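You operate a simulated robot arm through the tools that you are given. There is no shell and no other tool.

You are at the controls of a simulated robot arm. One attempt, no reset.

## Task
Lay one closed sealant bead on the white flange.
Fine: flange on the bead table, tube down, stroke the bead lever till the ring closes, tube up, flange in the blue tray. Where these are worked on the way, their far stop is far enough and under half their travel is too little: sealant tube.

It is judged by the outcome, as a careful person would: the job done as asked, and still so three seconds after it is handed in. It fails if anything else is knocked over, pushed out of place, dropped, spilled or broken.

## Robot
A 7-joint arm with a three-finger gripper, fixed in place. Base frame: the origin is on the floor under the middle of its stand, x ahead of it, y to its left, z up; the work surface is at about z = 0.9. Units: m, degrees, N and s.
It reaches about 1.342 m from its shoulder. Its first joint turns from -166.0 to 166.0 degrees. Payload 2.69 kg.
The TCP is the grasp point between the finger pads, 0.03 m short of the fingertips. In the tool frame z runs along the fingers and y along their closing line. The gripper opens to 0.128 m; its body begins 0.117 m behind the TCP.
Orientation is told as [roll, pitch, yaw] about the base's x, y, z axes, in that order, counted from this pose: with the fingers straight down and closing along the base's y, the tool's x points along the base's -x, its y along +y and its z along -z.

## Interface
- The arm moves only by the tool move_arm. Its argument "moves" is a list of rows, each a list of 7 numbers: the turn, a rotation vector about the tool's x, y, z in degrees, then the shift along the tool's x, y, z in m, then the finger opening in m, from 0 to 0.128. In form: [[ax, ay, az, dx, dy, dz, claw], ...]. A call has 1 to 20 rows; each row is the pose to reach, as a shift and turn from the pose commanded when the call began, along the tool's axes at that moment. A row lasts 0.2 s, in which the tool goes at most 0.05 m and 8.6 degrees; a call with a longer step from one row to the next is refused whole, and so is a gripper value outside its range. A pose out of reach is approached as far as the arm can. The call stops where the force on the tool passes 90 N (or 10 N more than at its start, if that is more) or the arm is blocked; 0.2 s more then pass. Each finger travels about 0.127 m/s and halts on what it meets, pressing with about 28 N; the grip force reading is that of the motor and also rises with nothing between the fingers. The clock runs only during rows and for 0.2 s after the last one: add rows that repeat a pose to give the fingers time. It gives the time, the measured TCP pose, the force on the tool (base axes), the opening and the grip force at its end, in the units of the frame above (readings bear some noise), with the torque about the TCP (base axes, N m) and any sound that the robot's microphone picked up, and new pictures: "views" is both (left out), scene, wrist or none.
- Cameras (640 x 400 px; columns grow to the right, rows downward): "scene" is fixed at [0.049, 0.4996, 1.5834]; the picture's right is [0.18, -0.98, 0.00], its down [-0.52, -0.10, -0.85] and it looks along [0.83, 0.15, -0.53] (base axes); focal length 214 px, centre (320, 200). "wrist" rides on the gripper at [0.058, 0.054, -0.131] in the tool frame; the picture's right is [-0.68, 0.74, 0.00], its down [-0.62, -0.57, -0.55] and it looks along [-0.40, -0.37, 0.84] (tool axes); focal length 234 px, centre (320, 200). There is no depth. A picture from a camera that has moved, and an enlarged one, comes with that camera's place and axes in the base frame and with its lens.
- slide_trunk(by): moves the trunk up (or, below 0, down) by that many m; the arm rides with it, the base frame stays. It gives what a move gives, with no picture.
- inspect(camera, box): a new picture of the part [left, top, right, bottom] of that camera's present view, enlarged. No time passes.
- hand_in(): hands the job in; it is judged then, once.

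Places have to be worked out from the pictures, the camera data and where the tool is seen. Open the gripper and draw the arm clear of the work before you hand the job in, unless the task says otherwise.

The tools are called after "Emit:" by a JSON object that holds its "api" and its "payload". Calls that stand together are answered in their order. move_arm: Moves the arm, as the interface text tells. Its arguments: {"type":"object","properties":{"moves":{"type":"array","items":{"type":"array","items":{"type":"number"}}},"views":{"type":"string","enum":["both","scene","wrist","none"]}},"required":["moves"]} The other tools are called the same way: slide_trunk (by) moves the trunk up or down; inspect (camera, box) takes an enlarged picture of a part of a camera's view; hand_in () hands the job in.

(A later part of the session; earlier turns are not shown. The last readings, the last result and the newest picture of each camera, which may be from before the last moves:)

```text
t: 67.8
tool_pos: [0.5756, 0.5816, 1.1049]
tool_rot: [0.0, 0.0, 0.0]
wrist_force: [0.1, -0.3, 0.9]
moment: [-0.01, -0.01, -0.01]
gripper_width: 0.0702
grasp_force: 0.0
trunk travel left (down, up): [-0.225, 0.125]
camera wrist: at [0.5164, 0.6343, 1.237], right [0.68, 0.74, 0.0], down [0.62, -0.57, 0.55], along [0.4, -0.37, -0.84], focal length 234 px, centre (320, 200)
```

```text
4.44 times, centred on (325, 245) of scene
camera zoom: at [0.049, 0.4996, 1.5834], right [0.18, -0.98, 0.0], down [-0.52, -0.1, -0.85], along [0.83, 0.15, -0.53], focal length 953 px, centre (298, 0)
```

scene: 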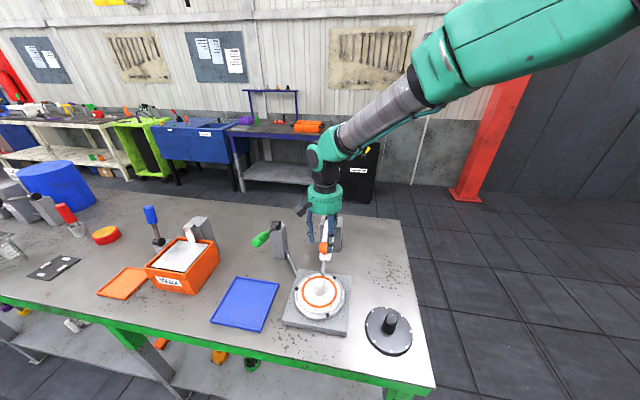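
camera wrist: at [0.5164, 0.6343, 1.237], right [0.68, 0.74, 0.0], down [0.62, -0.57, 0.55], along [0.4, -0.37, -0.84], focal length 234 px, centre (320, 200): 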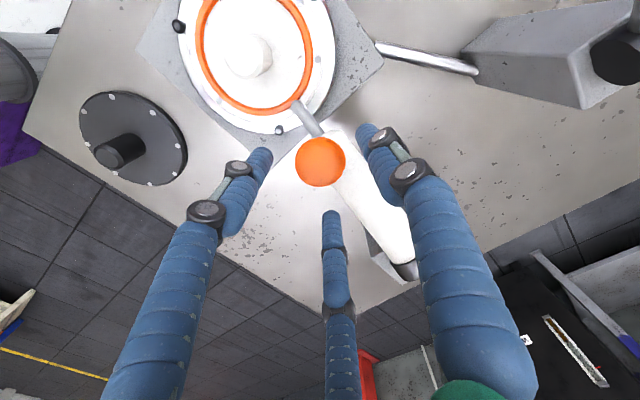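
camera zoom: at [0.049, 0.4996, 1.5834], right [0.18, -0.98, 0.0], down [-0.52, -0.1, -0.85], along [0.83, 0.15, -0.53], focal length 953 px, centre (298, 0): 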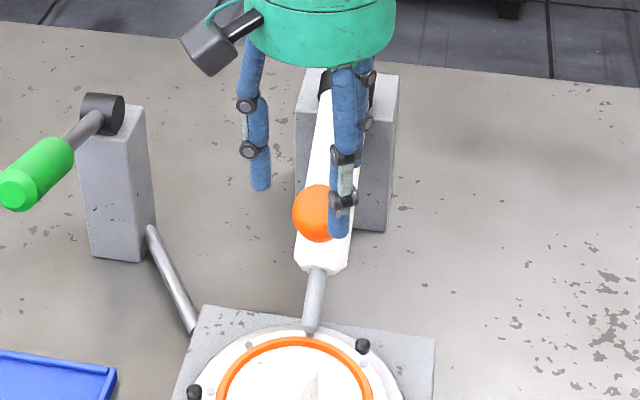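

Aligned. I lower around the knob so the fingertips pass its widest part but stay above the tube, then close.

Emit:
{"api": "move_arm", "payload": {"moves": [[0, 0, 0, -0.0015, -0.001, 0.015, 0.07], [0, 0, 0, -0.0015, -0.001, 0.03, 0.07], [0, 0, 0, -0.0015, -0.001, 0.042, 0.07], [0, 0, 0, -0.0015, -0.001, 0.046, 0.065], [0, 0, 0, -0.0015, -0.001, 0.046, 0.055], [0, 0, 0, -0.0015, -0.001, 0.046, 0.045], [0, 0, 0, -0.0015, -0.001, 0.046, 0.035], [0, 0, 0, -0.0015, -0.001, 0.046, 0.025], [0, 0, 0, -0.0015, -0.001, 0.046, 0.02]]}}

Emit:
{"api": "inspect", "payload": {"camera": "wrist", "box": [240, 60, 410, 220]}}

Emit:
{"api": "inspect", "payload": {"camera": "scene", "box": [290, 200, 360, 290]}}

```text
t: 69.8
tool_pos: [0.5793, 0.5782, 1.0584]
tool_rot: [0.2, 0.0, 0.0]
wrist_force: [19.4, -10.1, 0.2]
moment: [-0.34, -0.69, -0.04]
gripper_width: 0.0407
grasp_force: 45.1
trunk travel left (down, up): [-0.225, 0.125]
camera wrist: at [0.5196, 0.6325, 1.1912], right [0.68, 0.74, 0.0], down [0.62, -0.57, 0.55], along [0.4, -0.37, -0.84], focal length 234 px, centre (320, 200)
```

scene: 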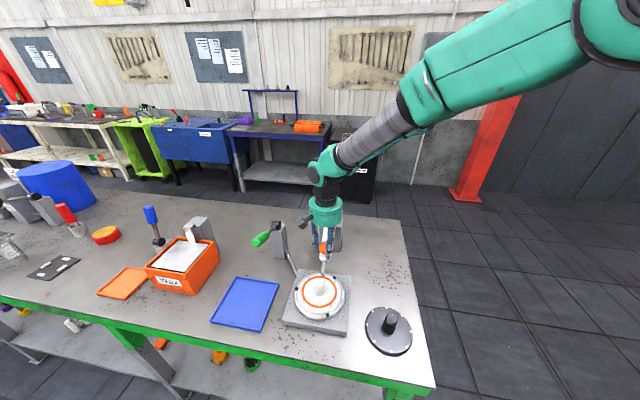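
wrist: 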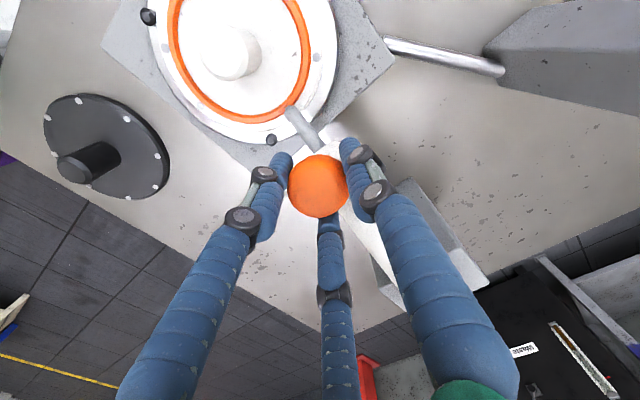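

```text
2.50 times, centred on (325, 140) of wrist
camera zoom: at [0.5196, 0.6325, 1.1912], right [0.68, 0.74, 0.0], down [0.62, -0.57, 0.55], along [0.4, -0.37, -0.84], focal length 585 px, centre (308, 350)
```

zoom: 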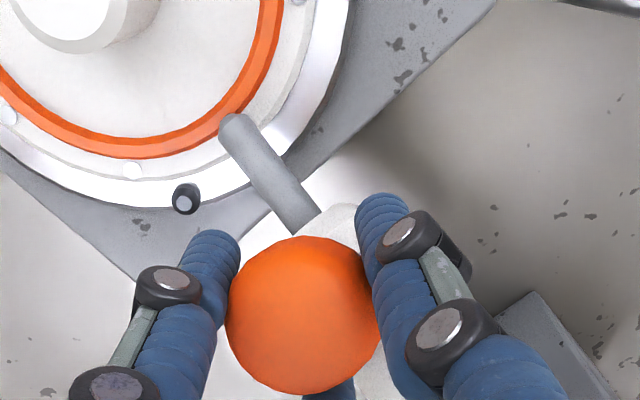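

```text
4.44 times, centred on (325, 245) of scene
camera zoom: at [0.049, 0.4996, 1.5834], right [0.18, -0.98, 0.0], down [-0.52, -0.1, -0.85], along [0.83, 0.15, -0.53], focal length 953 px, centre (298, 0)
```

zoom: 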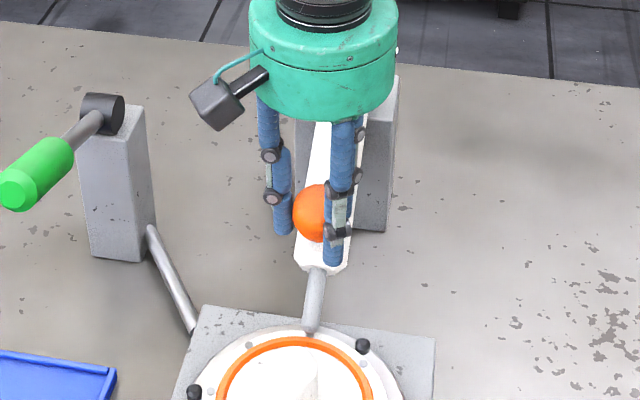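

The knob is held (40.7 mm) with some side load toward +x. I relax 3 mm that way and start raising along the arc slowly.

Emit:
{"api": "move_arm", "payload": {"moves": [[0, 0, 0, -0.0015, -0.001, 0.0, 0.02], [0, 0, 0, -0.003, -0.0015, -0.003, 0.02], [0, 0, 0, -0.003, -0.0015, -0.008, 0.02], [0, 0, 0, -0.0027, -0.0015, -0.0129, 0.02], [0, 0, 0, -0.003, -0.0015, -0.021, 0.02], [0, 0, 0, -0.0034, -0.0015, -0.0295, 0.02]], "views": "none"}}

Emit:
{"api": "inspect", "payload": {"camera": "scene", "box": [290, 200, 360, 290]}}

Emit:
{"api": "inspect", "payload": {"camera": "wrist", "box": [240, 60, 410, 220]}}

```text
t: 71.2
tool_pos: [0.5813, 0.5794, 1.0887]
tool_rot: [0.0, -0.1, 0.1]
wrist_force: [-12.2, 9.7, -8.3]
moment: [0.74, 0.72, -0.16]
gripper_width: 0.0403
grasp_force: 44.8
trunk travel left (down, up): [-0.225, 0.125]
```

```text
4.44 times, centred on (325, 245) of scene
camera zoom: at [0.049, 0.4996, 1.5834], right [0.18, -0.98, 0.0], down [-0.52, -0.1, -0.85], along [0.83, 0.15, -0.53], focal length 953 px, centre (298, 0)
```

zoom: 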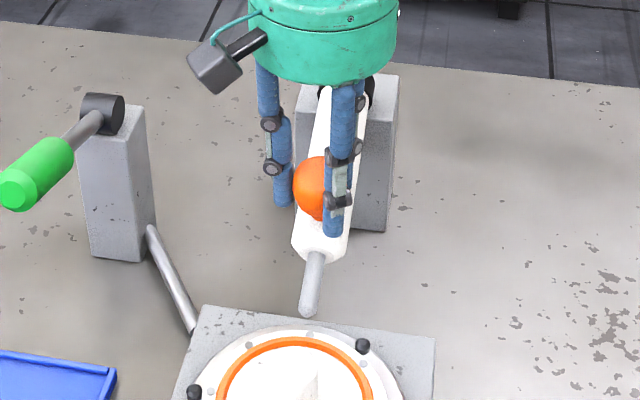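

```text
2.50 times, centred on (325, 140) of wrist
camera zoom: at [0.5208, 0.633, 1.2201], right [0.68, 0.74, 0.0], down [0.62, -0.57, 0.55], along [0.4, -0.37, -0.84], focal length 585 px, centre (308, 350)
```

zoom: 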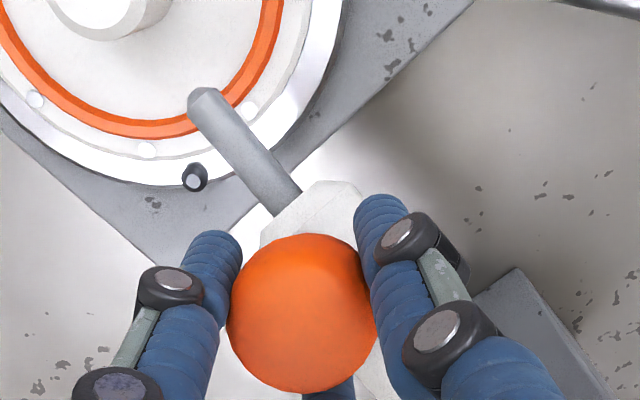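

The tube is rising with the knob. I trim the side offset slightly and keep raising along the arc.

Emit:
{"api": "move_arm", "payload": {"moves": [[0, 0, 0, -0.0004, 0.0005, -0.0082, 0.02], [0, 0, 0, -0.0011, 0.001, -0.0163, 0.02], [0, 0, 0, -0.0032, 0.001, -0.0243, 0.02], [0, 0, 0, -0.0054, 0.001, -0.0323, 0.02], [0, 0, 0, -0.0082, 0.001, -0.04, 0.02], [0, 0, 0, -0.0113, 0.001, -0.0477, 0.02]], "views": "none"}}

Emit:
{"api": "inspect", "payload": {"camera": "scene", "box": [290, 180, 360, 280]}}

Emit:
{"api": "inspect", "payload": {"camera": "wrist", "box": [240, 60, 410, 220]}}

```text
t: 72.6
tool_pos: [0.5909, 0.5793, 1.1347]
tool_rot: [0.0, 0.1, -0.1]
wrist_force: [-8.8, 3.8, -6.8]
moment: [0.43, 0.88, -0.09]
gripper_width: 0.0399
grasp_force: 45.0
trunk travel left (down, up): [-0.225, 0.125]
```

```text
4.00 times, centred on (325, 230) of scene
camera zoom: at [0.049, 0.4996, 1.5834], right [0.18, -0.98, 0.0], down [-0.52, -0.1, -0.85], along [0.83, 0.15, -0.53], focal length 858 px, centre (300, 80)
```

zoom: 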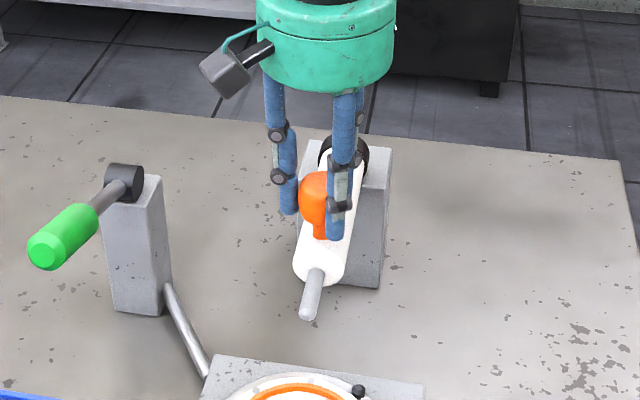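

```text
2.50 times, centred on (325, 140) of wrist
camera zoom: at [0.532, 0.6333, 1.2677], right [0.68, 0.74, 0.0], down [0.62, -0.57, 0.55], along [0.4, -0.37, -0.84], focal length 585 px, centre (308, 350)
```

zoom: 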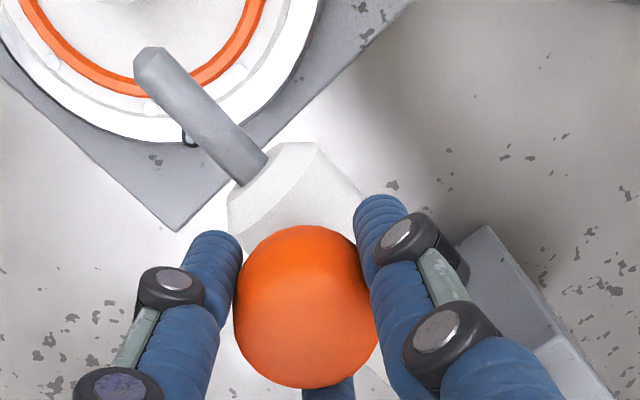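

Forces are modest and the tube is more than halfway up. I continue along the arc.

Emit:
{"api": "move_arm", "payload": {"moves": [[0, 0, 0, -0.0031, 0, -0.0074, 0.02], [0, 0, 0, -0.0065, 0, -0.0147, 0.02], [0, 0, 0, -0.0108, 0, -0.0217, 0.02], [0, 0, 0, -0.0155, 0, -0.0286, 0.02], [0, 0, 0, -0.0204, 0, -0.0351, 0.02], [0, 0, 0, -0.0257, 0, -0.0414, 0.02]], "views": "none"}}

Emit:
{"api": "inspect", "payload": {"camera": "scene", "box": [290, 170, 360, 260]}}

Emit:
{"api": "inspect", "payload": {"camera": "wrist", "box": [240, 60, 410, 220]}}

```text
t: 74.0
tool_pos: [0.6156, 0.5801, 1.1787]
tool_rot: [0.0, -0.1, 0.0]
wrist_force: [-24.4, 2.8, 4.2]
moment: [0.14, 1.63, -0.18]
gripper_width: 0.0405
grasp_force: 45.0
trunk travel left (down, up): [-0.225, 0.125]
```

```text
4.44 times, centred on (325, 215) of scene
camera zoom: at [0.049, 0.4996, 1.5834], right [0.18, -0.98, 0.0], down [-0.52, -0.1, -0.85], along [0.83, 0.15, -0.53], focal length 953 px, centre (298, 133)
```

zoom: 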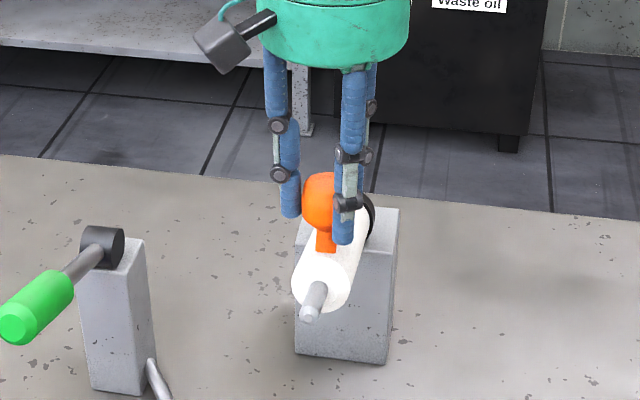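

```text
2.50 times, centred on (325, 140) of wrist
camera zoom: at [0.5562, 0.633, 1.3107], right [0.68, 0.74, 0.0], down [0.62, -0.57, 0.55], along [0.4, -0.37, -0.84], focal length 585 px, centre (308, 350)
```

zoom: 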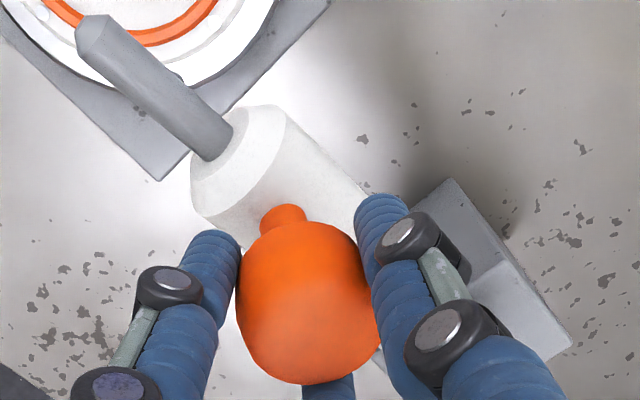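

Side load shows I am a few mm inside the true arc, so I correct outward and finish the last few degrees.

Emit:
{"api": "move_arm", "payload": {"moves": [[0, 0, 0, 0.001, 0, -0.003, 0.02], [0, 0, 0, -0.0016, 0, -0.0061, 0.02], [0, 0, 0, -0.0035, 0, -0.008, 0.02], [0, 0, 0, -0.0056, 0, -0.01, 0.02], [0, 0, 0, -0.0085, 0, -0.0128, 0.02], [0, 0, 0, -0.0085, 0, -0.0128, 0.02]], "views": "none"}}

Emit:
{"api": "inspect", "payload": {"camera": "scene", "box": [300, 195, 360, 255]}}

Emit:
{"api": "inspect", "payload": {"camera": "wrist", "box": [240, 60, 410, 220]}}

```text
t: 75.4
tool_pos: [0.6258, 0.5792, 1.1894]
tool_rot: [0.0, 0.0, 0.0]
wrist_force: [-11.2, -4.6, -5.5]
moment: [-0.16, 1.29, 0.24]
gripper_width: 0.0413
grasp_force: 45.2
trunk travel left (down, up): [-0.225, 0.125]
```

```text
6.67 times, centred on (330, 225) of scene
camera zoom: at [0.049, 0.4996, 1.5834], right [0.18, -0.98, 0.0], down [-0.52, -0.1, -0.85], along [0.83, 0.15, -0.53], focal length 1430 px, centre (253, 33)
```

zoom: 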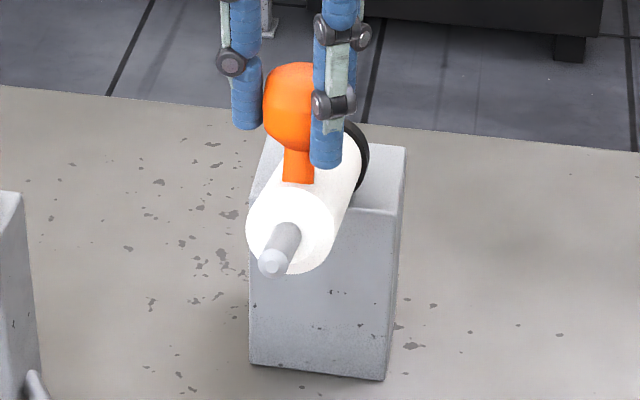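

```text
2.50 times, centred on (325, 140) of wrist
camera zoom: at [0.5665, 0.6326, 1.3225], right [0.68, 0.74, 0.0], down [0.62, -0.56, 0.55], along [0.4, -0.37, -0.84], focal length 585 px, centre (308, 350)
```

zoom: 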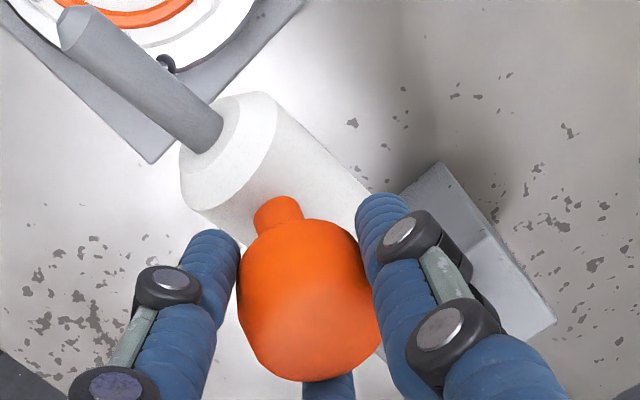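

The tube is within about 2° of its original upper stop (nozzle ~15 px lower than at start). I go a little further to reach it.

Emit:
{"api": "move_arm", "payload": {"moves": [[0, 0, 0, -0.001, 0.0005, -0.003, 0.02], [0, 0, 0, -0.003, 0.0005, -0.005, 0.02], [0, 0, 0, -0.005, 0.0005, -0.007, 0.02], [0, 0, 0, -0.006, 0.0005, -0.008, 0.02], [0, 0, 0, -0.006, 0.0005, -0.008, 0.02]], "views": "none"}}

Emit:
{"api": "inspect", "payload": {"camera": "scene", "box": [300, 195, 360, 255]}}

```text
t: 76.6
tool_pos: [0.6306, 0.579, 1.1953]
tool_rot: [-0.2, 0.4, 0.0]
wrist_force: [-26.7, -15.8, -35.1]
moment: [-0.05, 0.96, -0.13]
gripper_width: 0.0416
grasp_force: 44.3
trunk travel left (down, up): [-0.225, 0.125]
```

```text
6.67 times, centred on (330, 225) of scene
camera zoom: at [0.049, 0.4996, 1.5834], right [0.18, -0.98, 0.0], down [-0.52, -0.1, -0.85], along [0.83, 0.15, -0.53], focal length 1430 px, centre (253, 33)
```

zoom: 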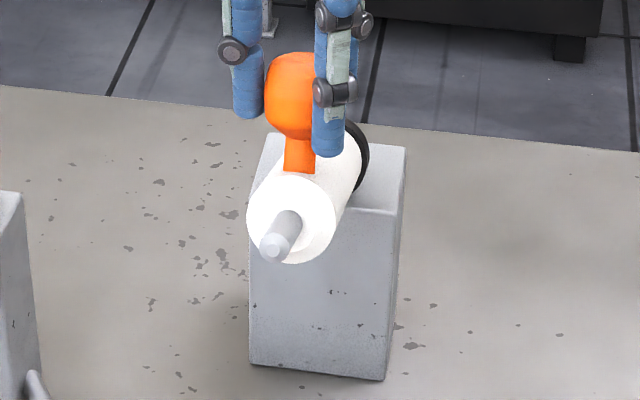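

The tube is back at its original upper position, against the stop. I relax the load, open the fingers and lift straight off.

Emit:
{"api": "move_arm", "payload": {"moves": [[0, 0, 0, 0.002, -0.001, 0.003, 0.02], [0, 0, 0, 0.004, -0.0015, 0.005, 0.03], [0, 0, 0, 0.004, -0.0015, 0.005, 0.045], [0, 0, 0, 0.004, -0.0015, 0.005, 0.06], [0, 0, 0, 0.004, -0.0015, 0.005, 0.072], [0, 0, 0, 0.004, -0.0015, 0.005, 0.075], [0, 0, 0, 0.003, -0.0015, -0.01, 0.075], [0, 0, 0, 0.003, -0.0015, -0.03, 0.075], [0, 0, 0, 0.003, -0.0015, -0.06, 0.075], [0, 0, 0, 0.003, -0.0015, -0.09, 0.07], [0, 0, 0, 0.003, -0.0015, -0.1, 0.06]]}}

Emit:
{"api": "inspect", "payload": {"camera": "scene", "box": [300, 195, 360, 255]}}

Emit:
{"api": "inspect", "payload": {"camera": "scene", "box": [285, 250, 355, 325]}}

```text
t: 79.0
tool_pos: [0.6288, 0.578, 1.2977]
tool_rot: [0.0, 0.0, 0.0]
wrist_force: [0.5, -0.4, -0.1]
moment: [0.01, -0.02, 0.03]
gripper_width: 0.0599
grasp_force: 0.0
trunk travel left (down, up): [-0.225, 0.125]
camera wrist: at [0.5701, 0.6314, 1.4296], right [0.68, 0.74, 0.0], down [0.62, -0.57, 0.55], along [0.4, -0.37, -0.84], focal length 234 px, centre (320, 200)
```

scene: 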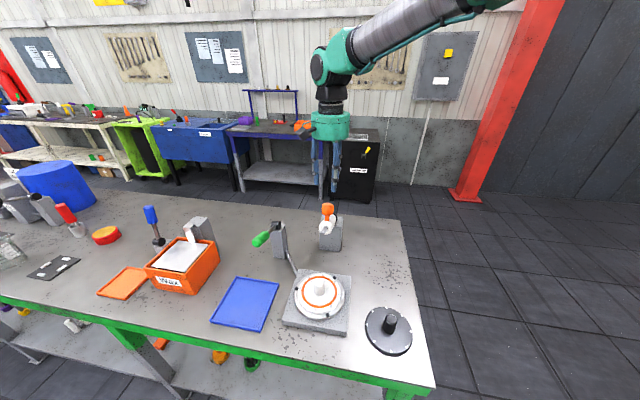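
wrist: 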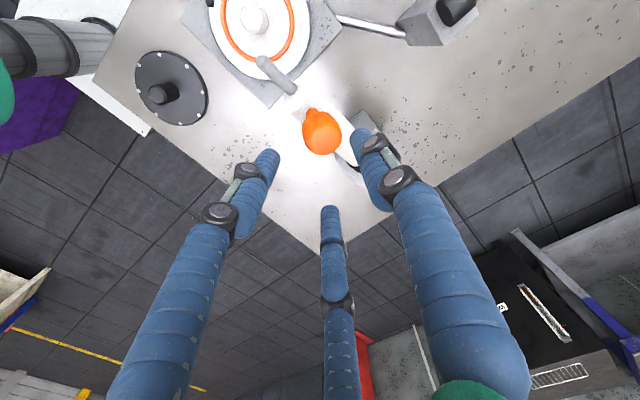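

```text
6.67 times, centred on (330, 225) of scene
camera zoom: at [0.049, 0.4996, 1.5834], right [0.18, -0.98, 0.0], down [-0.52, -0.1, -0.85], along [0.83, 0.15, -0.53], focal length 1430 px, centre (253, 33)
```

zoom: 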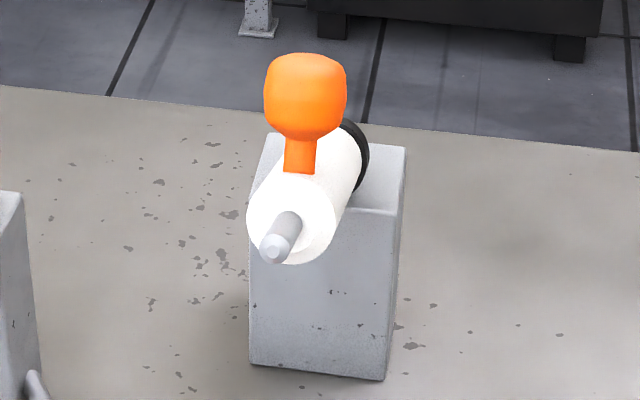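

```text
5.33 times, centred on (320, 288) of scene
camera zoom: at [0.049, 0.4996, 1.5834], right [0.18, -0.98, 0.0], down [-0.52, -0.1, -0.85], along [0.83, 0.15, -0.53], focal length 1144 px, centre (320, -267)
```

zoom: 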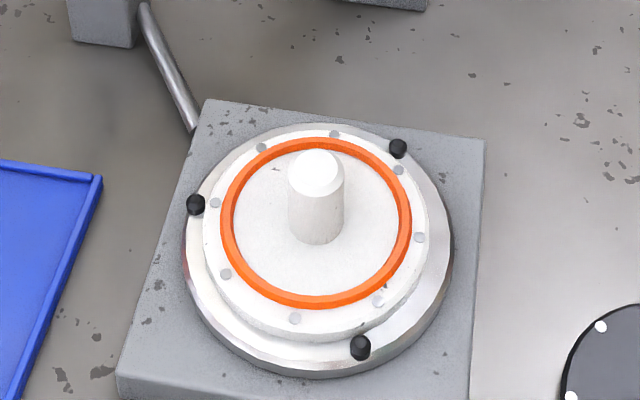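

The tube is up exactly as at the start and the bead ring is closed and intact. I back off to −x and drop to just above the flange's knob height to line up for the pick.

Emit:
{"api": "move_arm", "payload": {"moves": [[0, 0, 0, 0.03, 0, 0.0, 0.055], [0, 0, 0, 0.07, 0.001, 0.0, 0.055], [0, 0, 0, 0.11, 0.002, 0.0, 0.055], [0, 0, 0, 0.15, 0.003, 0.0, 0.055], [0, 0, 0, 0.185, 0.003, 0.01, 0.055], [0, 0, 0, 0.205, 0.003, 0.035, 0.055], [0, 0, 0, 0.21, 0.003, 0.07, 0.055], [0, 0, 0, 0.21, 0.003, 0.11, 0.055], [0, 0, 0, 0.21, 0.003, 0.145, 0.055], [0, 0, 0, 0.21, 0.003, 0.175, 0.055], [0, 0, 0, 0.21, 0.003, 0.175, 0.055]]}}

Emit:
{"api": "inspect", "payload": {"camera": "wrist", "box": [240, 20, 480, 200]}}

Emit:
{"api": "inspect", "payload": {"camera": "scene", "box": [285, 230, 365, 330]}}

```text
t: 81.4
tool_pos: [0.4206, 0.5821, 1.1235]
tool_rot: [0.0, 0.0, -0.1]
wrist_force: [0.6, 0.6, -0.7]
moment: [-0.01, 0.03, 0.0]
gripper_width: 0.0549
grasp_force: 0.1
trunk travel left (down, up): [-0.225, 0.125]
camera wrist: at [0.3609, 0.6355, 1.2551], right [0.68, 0.74, 0.0], down [0.62, -0.57, 0.55], along [0.4, -0.37, -0.84], focal length 234 px, centre (320, 200)
```

scene: 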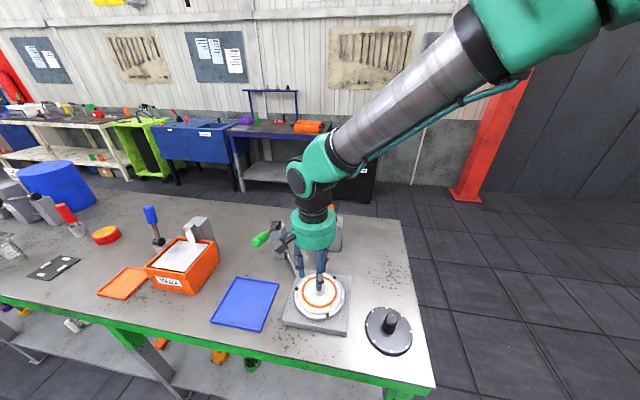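
wrist: 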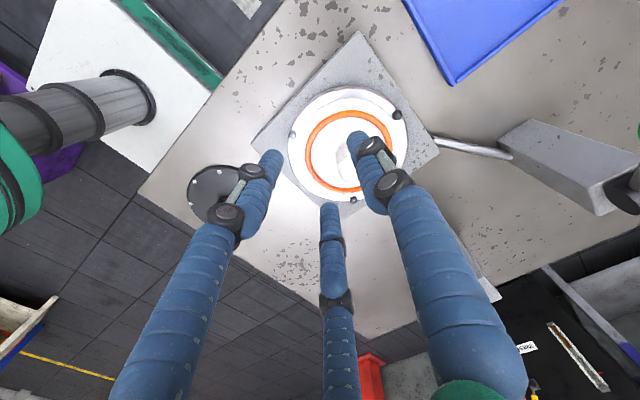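

```text
2.22 times, centred on (360, 110) of wrist
camera zoom: at [0.3609, 0.6355, 1.2551], right [0.68, 0.74, 0.0], down [0.62, -0.57, 0.55], along [0.4, -0.37, -0.84], focal length 520 px, centre (231, 400)
```

zoom: 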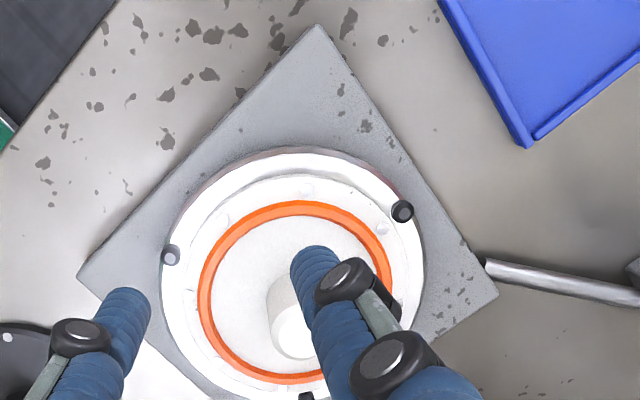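

```text
4.00 times, centred on (325, 280) of scene
camera zoom: at [0.049, 0.4996, 1.5834], right [0.18, -0.98, 0.0], down [-0.52, -0.1, -0.85], along [0.83, 0.15, -0.53], focal length 858 px, centre (300, -120)
```

zoom: 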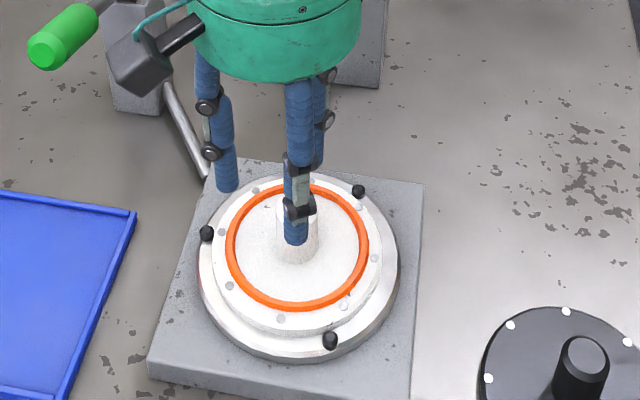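

Ring and knob centre at about (0.4765, 0.5805). I slide over the knob at this height, below the nozzle danger zone, and check alignment.

Emit:
{"api": "move_arm", "payload": {"moves": [[0, 0, 0, -0.01, 0, 0.01, 0.052], [0, 0, 0, -0.03, -0.0005, 0.02, 0.052], [0, 0, 0, -0.05, -0.0005, 0.03, 0.052], [0, 0, 0, -0.0566, -0.0005, 0.04, 0.052], [0, 0, 0, -0.0566, -0.0005, 0.05, 0.052], [0, 0, 0, -0.0566, -0.0005, 0.05, 0.052]]}}

Emit:
{"api": "inspect", "payload": {"camera": "wrist", "box": [240, 60, 410, 220]}}

Emit:
{"api": "inspect", "payload": {"camera": "scene", "box": [285, 230, 365, 330]}}

```text
t: 82.8
tool_pos: [0.4759, 0.582, 1.0726]
tool_rot: [-0.1, 0.0, 0.0]
wrist_force: [0.5, 0.7, 1.0]
moment: [-0.03, -0.01, 0.0]
gripper_width: 0.0521
grasp_force: 0.1
trunk travel left (down, up): [-0.225, 0.125]
camera wrist: at [0.4168, 0.6345, 1.2051], right [0.68, 0.74, 0.0], down [0.62, -0.57, 0.55], along [0.4, -0.37, -0.84], focal length 234 px, centre (320, 200)
```

scene: 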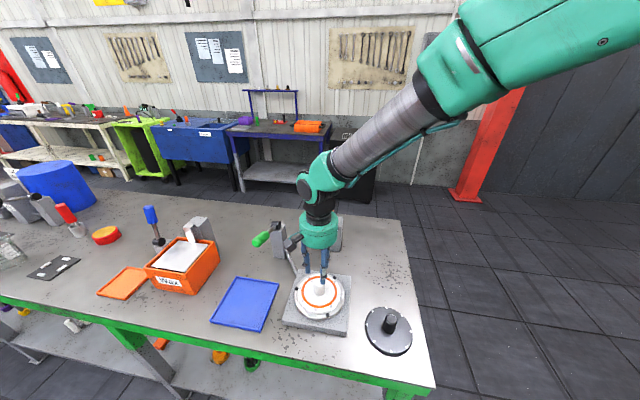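
wrist: 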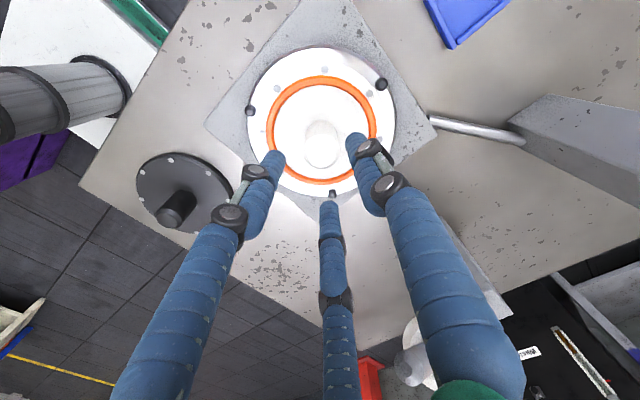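

```text
2.50 times, centred on (325, 140) of wrist
camera zoom: at [0.4168, 0.6345, 1.2051], right [0.68, 0.74, 0.0], down [0.62, -0.57, 0.55], along [0.4, -0.37, -0.84], focal length 585 px, centre (308, 350)
```

zoom: 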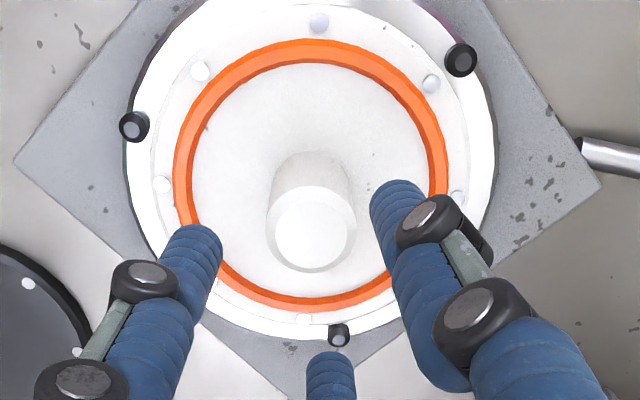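

```text
4.00 times, centred on (325, 280) of scene
camera zoom: at [0.049, 0.4996, 1.5834], right [0.18, -0.98, 0.0], down [-0.52, -0.1, -0.85], along [0.83, 0.15, -0.53], focal length 858 px, centre (300, -120)
```

zoom: 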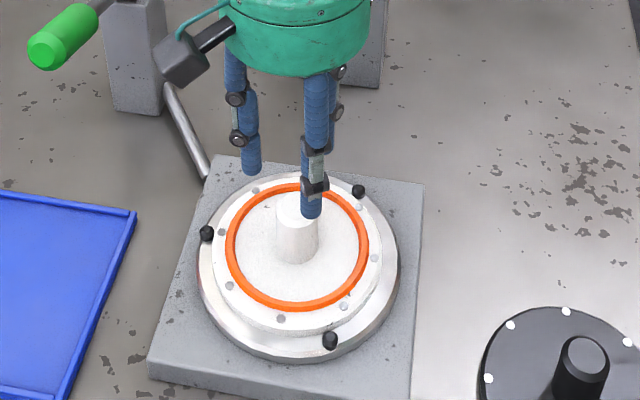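

The knob is within 2 mm of the tool axis. I trim and descend to the same grip height as before, with the fingers well inside the bead ring.

Emit:
{"api": "move_arm", "payload": {"moves": [[0, 0, 0, -0.0015, 0.0005, 0.025, 0.052], [0, 0, 0, -0.0015, 0.0005, 0.05, 0.052], [0, 0, 0, -0.0015, 0.0005, 0.07, 0.052], [0, 0, 0, -0.0015, 0.0005, 0.082, 0.052], [0, 0, 0, -0.0015, 0.0005, 0.089, 0.052], [0, 0, 0, -0.0015, 0.0005, 0.089, 0.05]]}}

Emit:
{"api": "inspect", "payload": {"camera": "wrist", "box": [220, 60, 420, 240]}}

Emit:
{"api": "inspect", "payload": {"camera": "scene", "box": [285, 250, 355, 325]}}

```text
t: 84.2
tool_pos: [0.4774, 0.5809, 0.9841]
tool_rot: [0.0, 0.0, -0.1]
wrist_force: [-0.7, -0.1, 0.5]
moment: [-0.03, 0.0, -0.01]
gripper_width: 0.0499
grasp_force: 0.1
trunk travel left (down, up): [-0.225, 0.125]
camera wrist: at [0.4177, 0.6351, 1.1162], right [0.68, 0.74, 0.0], down [0.62, -0.57, 0.55], along [0.4, -0.37, -0.84], focal length 234 px, centre (320, 200)
```

scene: 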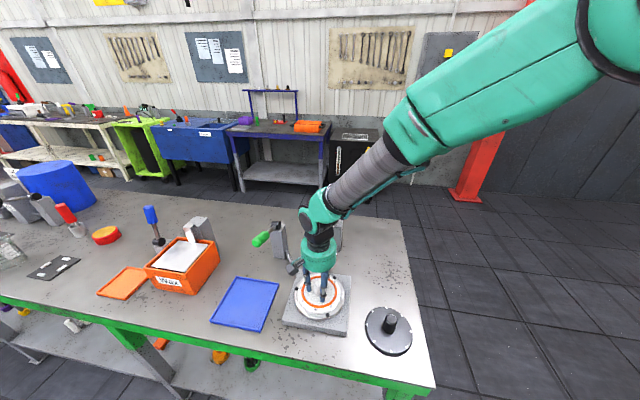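
wrist: 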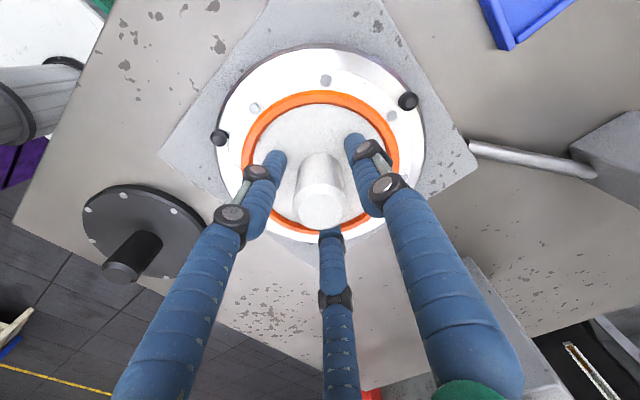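

```text
2.22 times, centred on (320, 150) of wrist
camera zoom: at [0.4177, 0.6351, 1.1162], right [0.68, 0.74, 0.0], down [0.62, -0.57, 0.55], along [0.4, -0.37, -0.84], focal length 520 px, centre (320, 311)
```

zoom: 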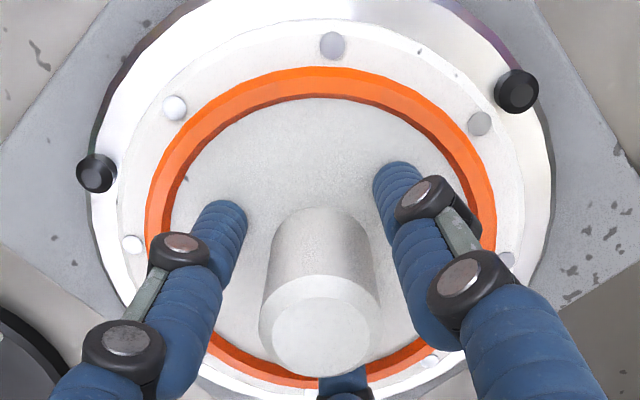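

```text
5.33 times, centred on (320, 288) of scene
camera zoom: at [0.049, 0.4996, 1.5834], right [0.18, -0.98, 0.0], down [-0.52, -0.1, -0.85], along [0.83, 0.15, -0.53], focal length 1144 px, centre (320, -267)
```

zoom: 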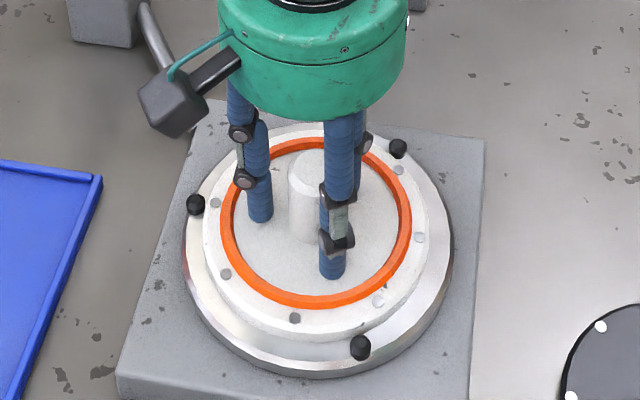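

The fingers are inside the bead ring with clear margins. I close on the knob.

Emit:
{"api": "move_arm", "payload": {"moves": [[0, 0, 0, 0, 0, 0.001, 0.05], [0, 0, 0, 0, 0, 0.001, 0.04], [0, 0, 0, 0, 0, 0.001, 0.03], [0, 0, 0, 0, 0, 0.001, 0.02], [0, 0, 0, 0, 0, 0.001, 0.01], [0, 0, 0, 0, 0, 0.001, 0.0], [0, 0, 0, 0, 0, 0.001, 0.0]], "views": "none"}}

Emit:
{"api": "inspect", "payload": {"camera": "scene", "box": [285, 250, 355, 325]}}

```text
t: 85.8
tool_pos: [0.4771, 0.5822, 0.9832]
tool_rot: [0.1, -0.1, -0.1]
wrist_force: [7.9, -1.2, 12.0]
moment: [-0.06, -0.27, -0.03]
gripper_width: 0.0324
grasp_force: 28.1
trunk travel left (down, up): [-0.225, 0.125]
```

```text
5.33 times, centred on (320, 288) of scene
camera zoom: at [0.049, 0.4996, 1.5834], right [0.18, -0.98, 0.0], down [-0.52, -0.1, -0.85], along [0.83, 0.15, -0.53], focal length 1144 px, centre (320, -267)
```

zoom: 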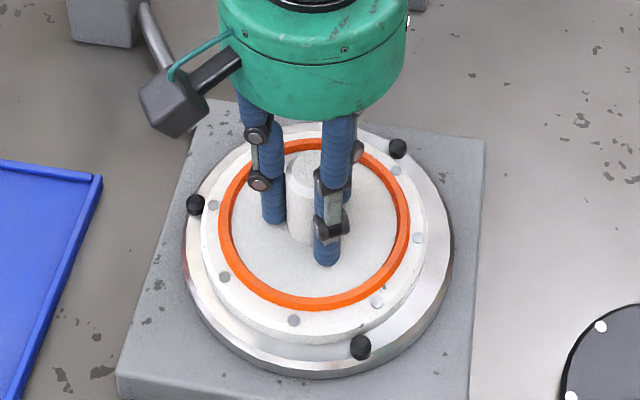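

Gripped at 32.4 mm, 28 N. I lift slowly 15 mm and check the load.

Emit:
{"api": "move_arm", "payload": {"moves": [[0, 0, 0, 0, 0, -0.002, 0.0], [0, 0, 0, 0, 0, -0.004, 0.0], [0, 0, 0, 0, 0, -0.007, 0.0], [0, 0, 0, 0, 0, -0.01, 0.0], [0, 0, 0, 0, 0, -0.014, 0.0], [0, 0, 0, 0, 0, -0.018, 0.0]], "views": "none"}}

Emit:
{"api": "inspect", "payload": {"camera": "scene", "box": [285, 240, 355, 325]}}

Emit:
{"api": "inspect", "payload": {"camera": "wrist", "box": [220, 60, 420, 240]}}

```text
t: 87.2
tool_pos: [0.4778, 0.5816, 1.0009]
tool_rot: [0.0, 0.0, 0.1]
wrist_force: [0.5, -0.1, -9.6]
moment: [-0.01, -0.03, 0.02]
gripper_width: 0.0324
grasp_force: 27.9
trunk travel left (down, up): [-0.225, 0.125]
```

```text
4.71 times, centred on (320, 282) of scene
camera zoom: at [0.049, 0.4996, 1.5834], right [0.18, -0.98, 0.0], down [-0.52, -0.1, -0.85], along [0.83, 0.15, -0.53], focal length 1009 px, centre (320, -188)
```

zoom: 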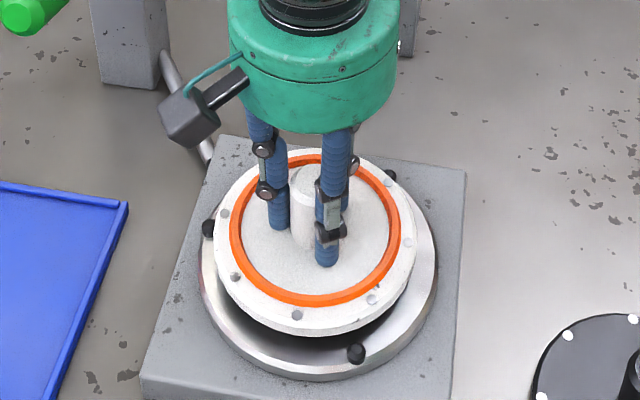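

```text
2.22 times, centred on (320, 150) of wrist
camera zoom: at [0.4178, 0.635, 1.133], right [0.68, 0.74, 0.0], down [0.62, -0.57, 0.55], along [0.4, -0.37, -0.84], focal length 520 px, centre (320, 311)
```

zoom: 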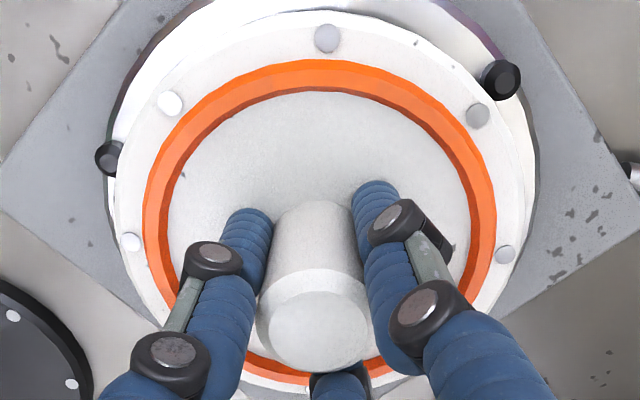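

The flange is up with a steady 9.6 N load. I slide out from under the nozzle toward −x, rise, and travel over to the blue tray, keeping clear of the lever handle.

Emit:
{"api": "move_arm", "payload": {"moves": [[0, 0, 0, 0, 0, -0.012, 0.0], [0, 0, 0, 0, 0, -0.03, 0.0], [0, 0, 0, 0, 0, -0.045, 0.0], [0, 0, 0, 0.012, 0, -0.046, 0.0], [0, 0, 0, 0.035, 0, -0.046, 0.0], [0, 0, 0, 0.06, 0, -0.048, 0.0], [0, 0, 0, 0.08, 0, -0.06, 0.0], [0, 0, 0, 0.083, 0.01, -0.085, 0.0], [0, 0, 0, 0.083, 0.03, -0.11, 0.0], [0, 0, 0, 0.083, 0.06, -0.119, 0.0], [0, 0, 0, 0.083, 0.09, -0.119, 0.0], [0, 0, 0, 0.083, 0.12, -0.119, 0.0], [0, 0, 0, 0.083, 0.15, -0.119, 0.0], [0, 0, 0, 0.083, 0.18, -0.119, 0.0], [0, 0, 0, 0.083, 0.21, -0.119, 0.0], [0, 0, 0, 0.083, 0.23, -0.119, 0.0], [0, 0, 0, 0.083, 0.236, -0.119, 0.0], [0, 0, 0, 0.083, 0.236, -0.119, 0.0]]}}

Emit:
{"api": "inspect", "payload": {"camera": "scene", "box": [190, 190, 370, 350]}}

Emit:
{"api": "inspect", "payload": {"camera": "wrist", "box": [200, 0, 440, 220]}}

```text
t: 91.0
tool_pos: [0.3943, 0.8188, 1.1188]
tool_rot: [0.0, 0.0, 0.1]
wrist_force: [-0.5, 0.1, -8.3]
moment: [0.02, -0.02, 0.01]
gripper_width: 0.0321
grasp_force: 28.2
trunk travel left (down, up): [-0.225, 0.125]
camera wrist: at [0.3353, 0.8718, 1.2519], right [0.68, 0.74, 0.0], down [0.62, -0.57, 0.55], along [0.4, -0.37, -0.84], focal length 234 px, centre (320, 200)
```

scene: 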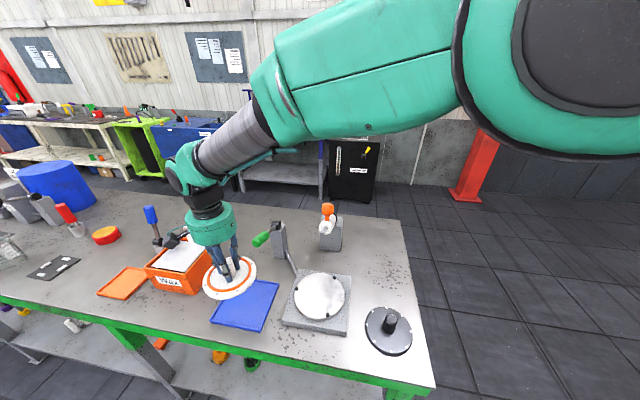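
wrist: 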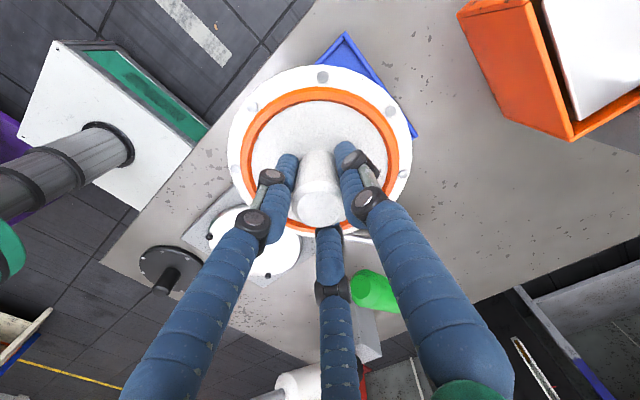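

```text
2.50 times, centred on (280, 270) of scene
camera zoom: at [0.049, 0.4996, 1.5834], right [0.18, -0.98, 0.0], down [-0.52, -0.1, -0.85], along [0.83, 0.15, -0.53], focal length 536 px, centre (420, 25)
```

zoom: 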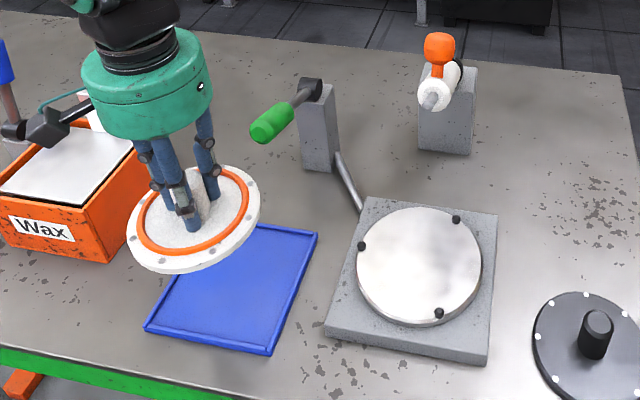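

```text
1.82 times, centred on (320, 110) of wrist
camera zoom: at [0.3353, 0.8718, 1.2519], right [0.68, 0.74, 0.0], down [0.62, -0.57, 0.55], along [0.4, -0.37, -0.84], focal length 426 px, centre (320, 364)
```

zoom: 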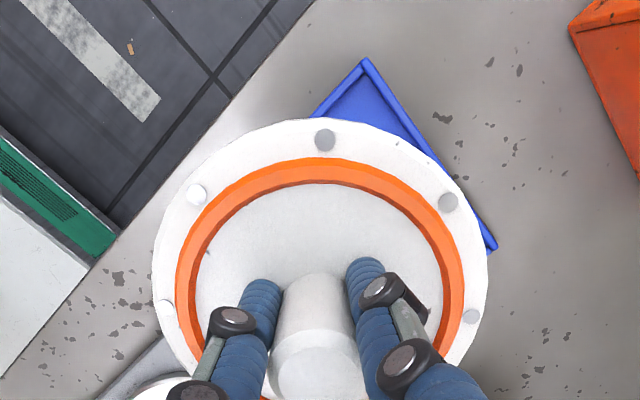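

The tray measures x 0.346–0.514, y 0.736–0.900, so its centre is about (0.430, 0.8185). I descend on the near side below the lever's level, then slide over the tray centre.

Emit:
{"api": "move_arm", "payload": {"moves": [[0, 0, 0, 0, 0, 0.012, 0.0], [0, 0, 0, 0, 0, 0.035, 0.0], [0, 0, 0, 0, 0, 0.06, 0.0], [0, 0, 0, 0, 0, 0.082, 0.0], [0, 0, 0, -0.006, 0.0005, 0.09, 0.0], [0, 0, 0, -0.02, 0.001, 0.092, 0.0], [0, 0, 0, -0.032, 0.0015, 0.1, 0.0], [0, 0, 0, -0.035, 0.0015, 0.115, 0.0], [0, 0, 0, -0.035, 0.0015, 0.125, 0.0], [0, 0, 0, -0.035, 0.0015, 0.125, 0.0]]}}

Emit:
{"api": "inspect", "payload": {"camera": "scene", "box": [200, 220, 310, 350]}}

Emit:
{"api": "inspect", "payload": {"camera": "wrist", "box": [200, 0, 440, 220]}}

```text
t: 93.2
tool_pos: [0.4295, 0.8202, 0.9956]
tool_rot: [0.0, 0.0, 0.0]
wrist_force: [0.4, -0.7, -9.6]
moment: [-0.01, 0.02, 0.03]
gripper_width: 0.0324
grasp_force: 27.8
trunk travel left (down, up): [-0.225, 0.125]
camera wrist: at [0.3695, 0.8731, 1.127], right [0.68, 0.74, 0.0], down [0.62, -0.57, 0.55], along [0.4, -0.37, -0.84], focal length 234 px, centre (320, 200)
```

scene: 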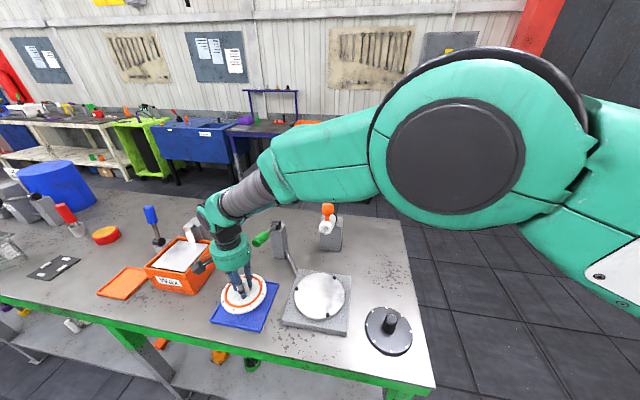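
wrist: 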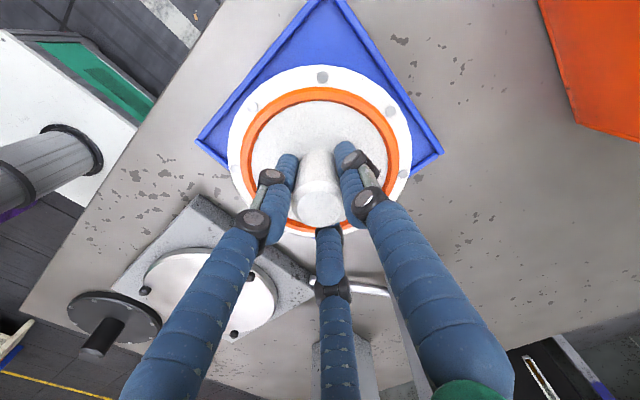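

```text
3.08 times, centred on (255, 285) of scene
camera zoom: at [0.049, 0.4996, 1.5834], right [0.18, -0.98, 0.0], down [-0.52, -0.1, -0.85], along [0.83, 0.15, -0.53], focal length 660 px, centre (520, -62)
```

zoom: 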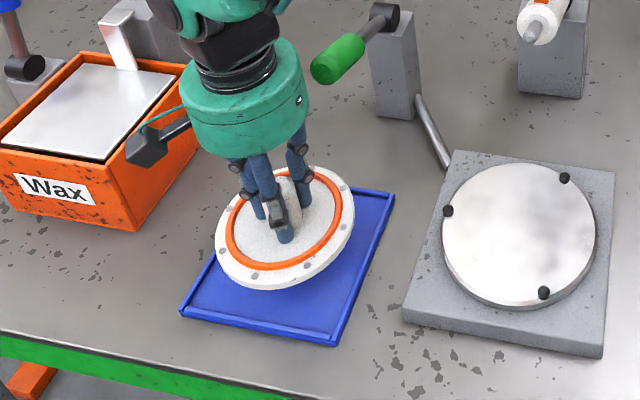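

```text
1.82 times, centred on (320, 110) of wrist
camera zoom: at [0.3695, 0.8731, 1.127], right [0.68, 0.74, 0.0], down [0.62, -0.57, 0.55], along [0.4, -0.37, -0.84], focal length 426 px, centre (320, 364)
```

zoom: 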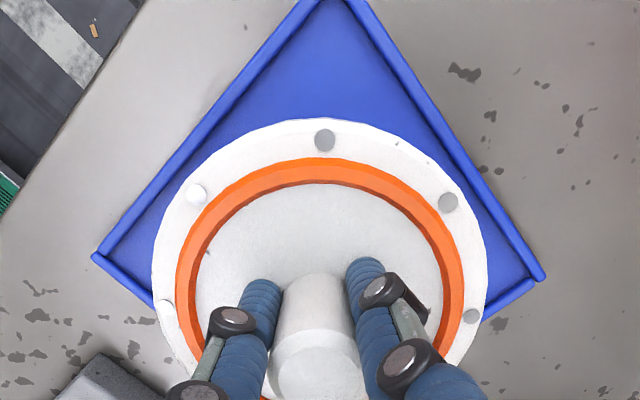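

Tray corners give a centre of (0.431, 0.820), so only a 1–2 mm trim is needed. I lower most of the way.

Emit:
{"api": "move_arm", "payload": {"moves": [[0, 0, 0, -0.0005, 0.0015, 0.008, 0.0], [0, 0, 0, -0.0005, 0.0015, 0.018, 0.0], [0, 0, 0, -0.0005, 0.0015, 0.027, 0.0], [0, 0, 0, -0.0005, 0.0015, 0.033, 0.0], [0, 0, 0, -0.0005, 0.0015, 0.033, 0.0]], "views": "none"}}

Emit:
{"api": "inspect", "payload": {"camera": "scene", "box": [200, 260, 290, 340]}}

Emit:
{"api": "inspect", "payload": {"camera": "wrist", "box": [180, 0, 460, 220]}}

```text
t: 94.4
tool_pos: [0.4292, 0.8214, 0.9614]
tool_rot: [0.0, -0.1, -0.1]
wrist_force: [0.7, -0.7, -10.0]
moment: [-0.02, 0.0, -0.01]
gripper_width: 0.0323
grasp_force: 27.9
trunk travel left (down, up): [-0.225, 0.125]
```

```text
5.00 times, centred on (245, 300) of scene
camera zoom: at [0.049, 0.4996, 1.5834], right [0.18, -0.98, 0.0], down [-0.52, -0.1, -0.85], along [0.83, 0.15, -0.53], focal length 1072 px, centre (695, -300)
```

zoom: 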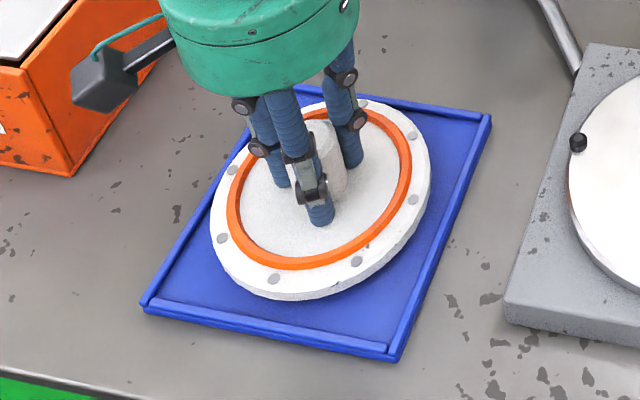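

```text
1.82 times, centred on (320, 110) of wrist
camera zoom: at [0.3699, 0.8746, 1.0936], right [0.68, 0.74, 0.0], down [0.62, -0.57, 0.55], along [0.4, -0.37, -0.84], focal length 426 px, centre (320, 364)
```

zoom: 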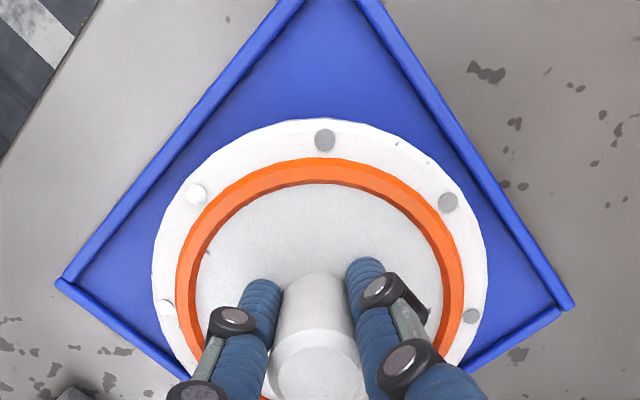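

The flange is inside the tray rims with about even gaps. I lower the last centimetre or so in small steps.

Emit:
{"api": "move_arm", "payload": {"moves": [[0, 0, 0, 0, 0, 0.003, 0.0], [0, 0, 0, 0, 0, 0.006, 0.0], [0, 0, 0, 0, 0, 0.009, 0.0], [0, 0, 0, 0, 0, 0.01, 0.0], [0, 0, 0, 0, 0, 0.01, 0.0]], "views": "none"}}

Emit:
{"api": "inspect", "payload": {"camera": "scene", "box": [200, 260, 290, 340]}}

```text
t: 95.6
tool_pos: [0.429, 0.8209, 0.9515]
tool_rot: [0.0, 0.0, -0.1]
wrist_force: [-0.1, -0.3, -8.7]
moment: [-0.02, 0.02, 0.0]
gripper_width: 0.0325
grasp_force: 27.3
trunk travel left (down, up): [-0.225, 0.125]
```

```text
5.00 times, centred on (245, 300) of scene
camera zoom: at [0.049, 0.4996, 1.5834], right [0.18, -0.98, 0.0], down [-0.52, -0.1, -0.85], along [0.83, 0.15, -0.53], focal length 1072 px, centre (695, -300)
```

zoom: 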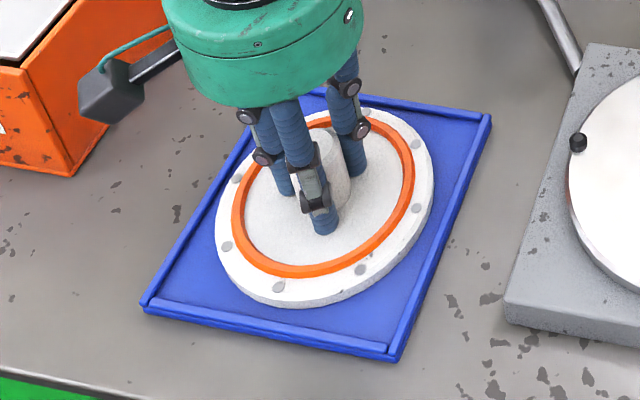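

Still hanging free, about 6–8 mm above the tray floor. I continue in 1–2 mm steps until it touches.

Emit:
{"api": "move_arm", "payload": {"moves": [[0, 0, 0, 0, 0, 0.0015, 0.0], [0, 0, 0, 0, 0, 0.003, 0.0], [0, 0, 0, 0, 0, 0.0045, 0.0], [0, 0, 0, 0, 0, 0.0045, 0.0]], "views": "none"}}

```text
t: 96.6
tool_pos: [0.4294, 0.8213, 0.9496]
tool_rot: [0.2, -0.2, 0.1]
wrist_force: [-1.1, -4.0, 11.5]
moment: [-0.38, 0.17, -0.08]
gripper_width: 0.0324
grasp_force: 28.3
trunk travel left (down, up): [-0.225, 0.125]
```

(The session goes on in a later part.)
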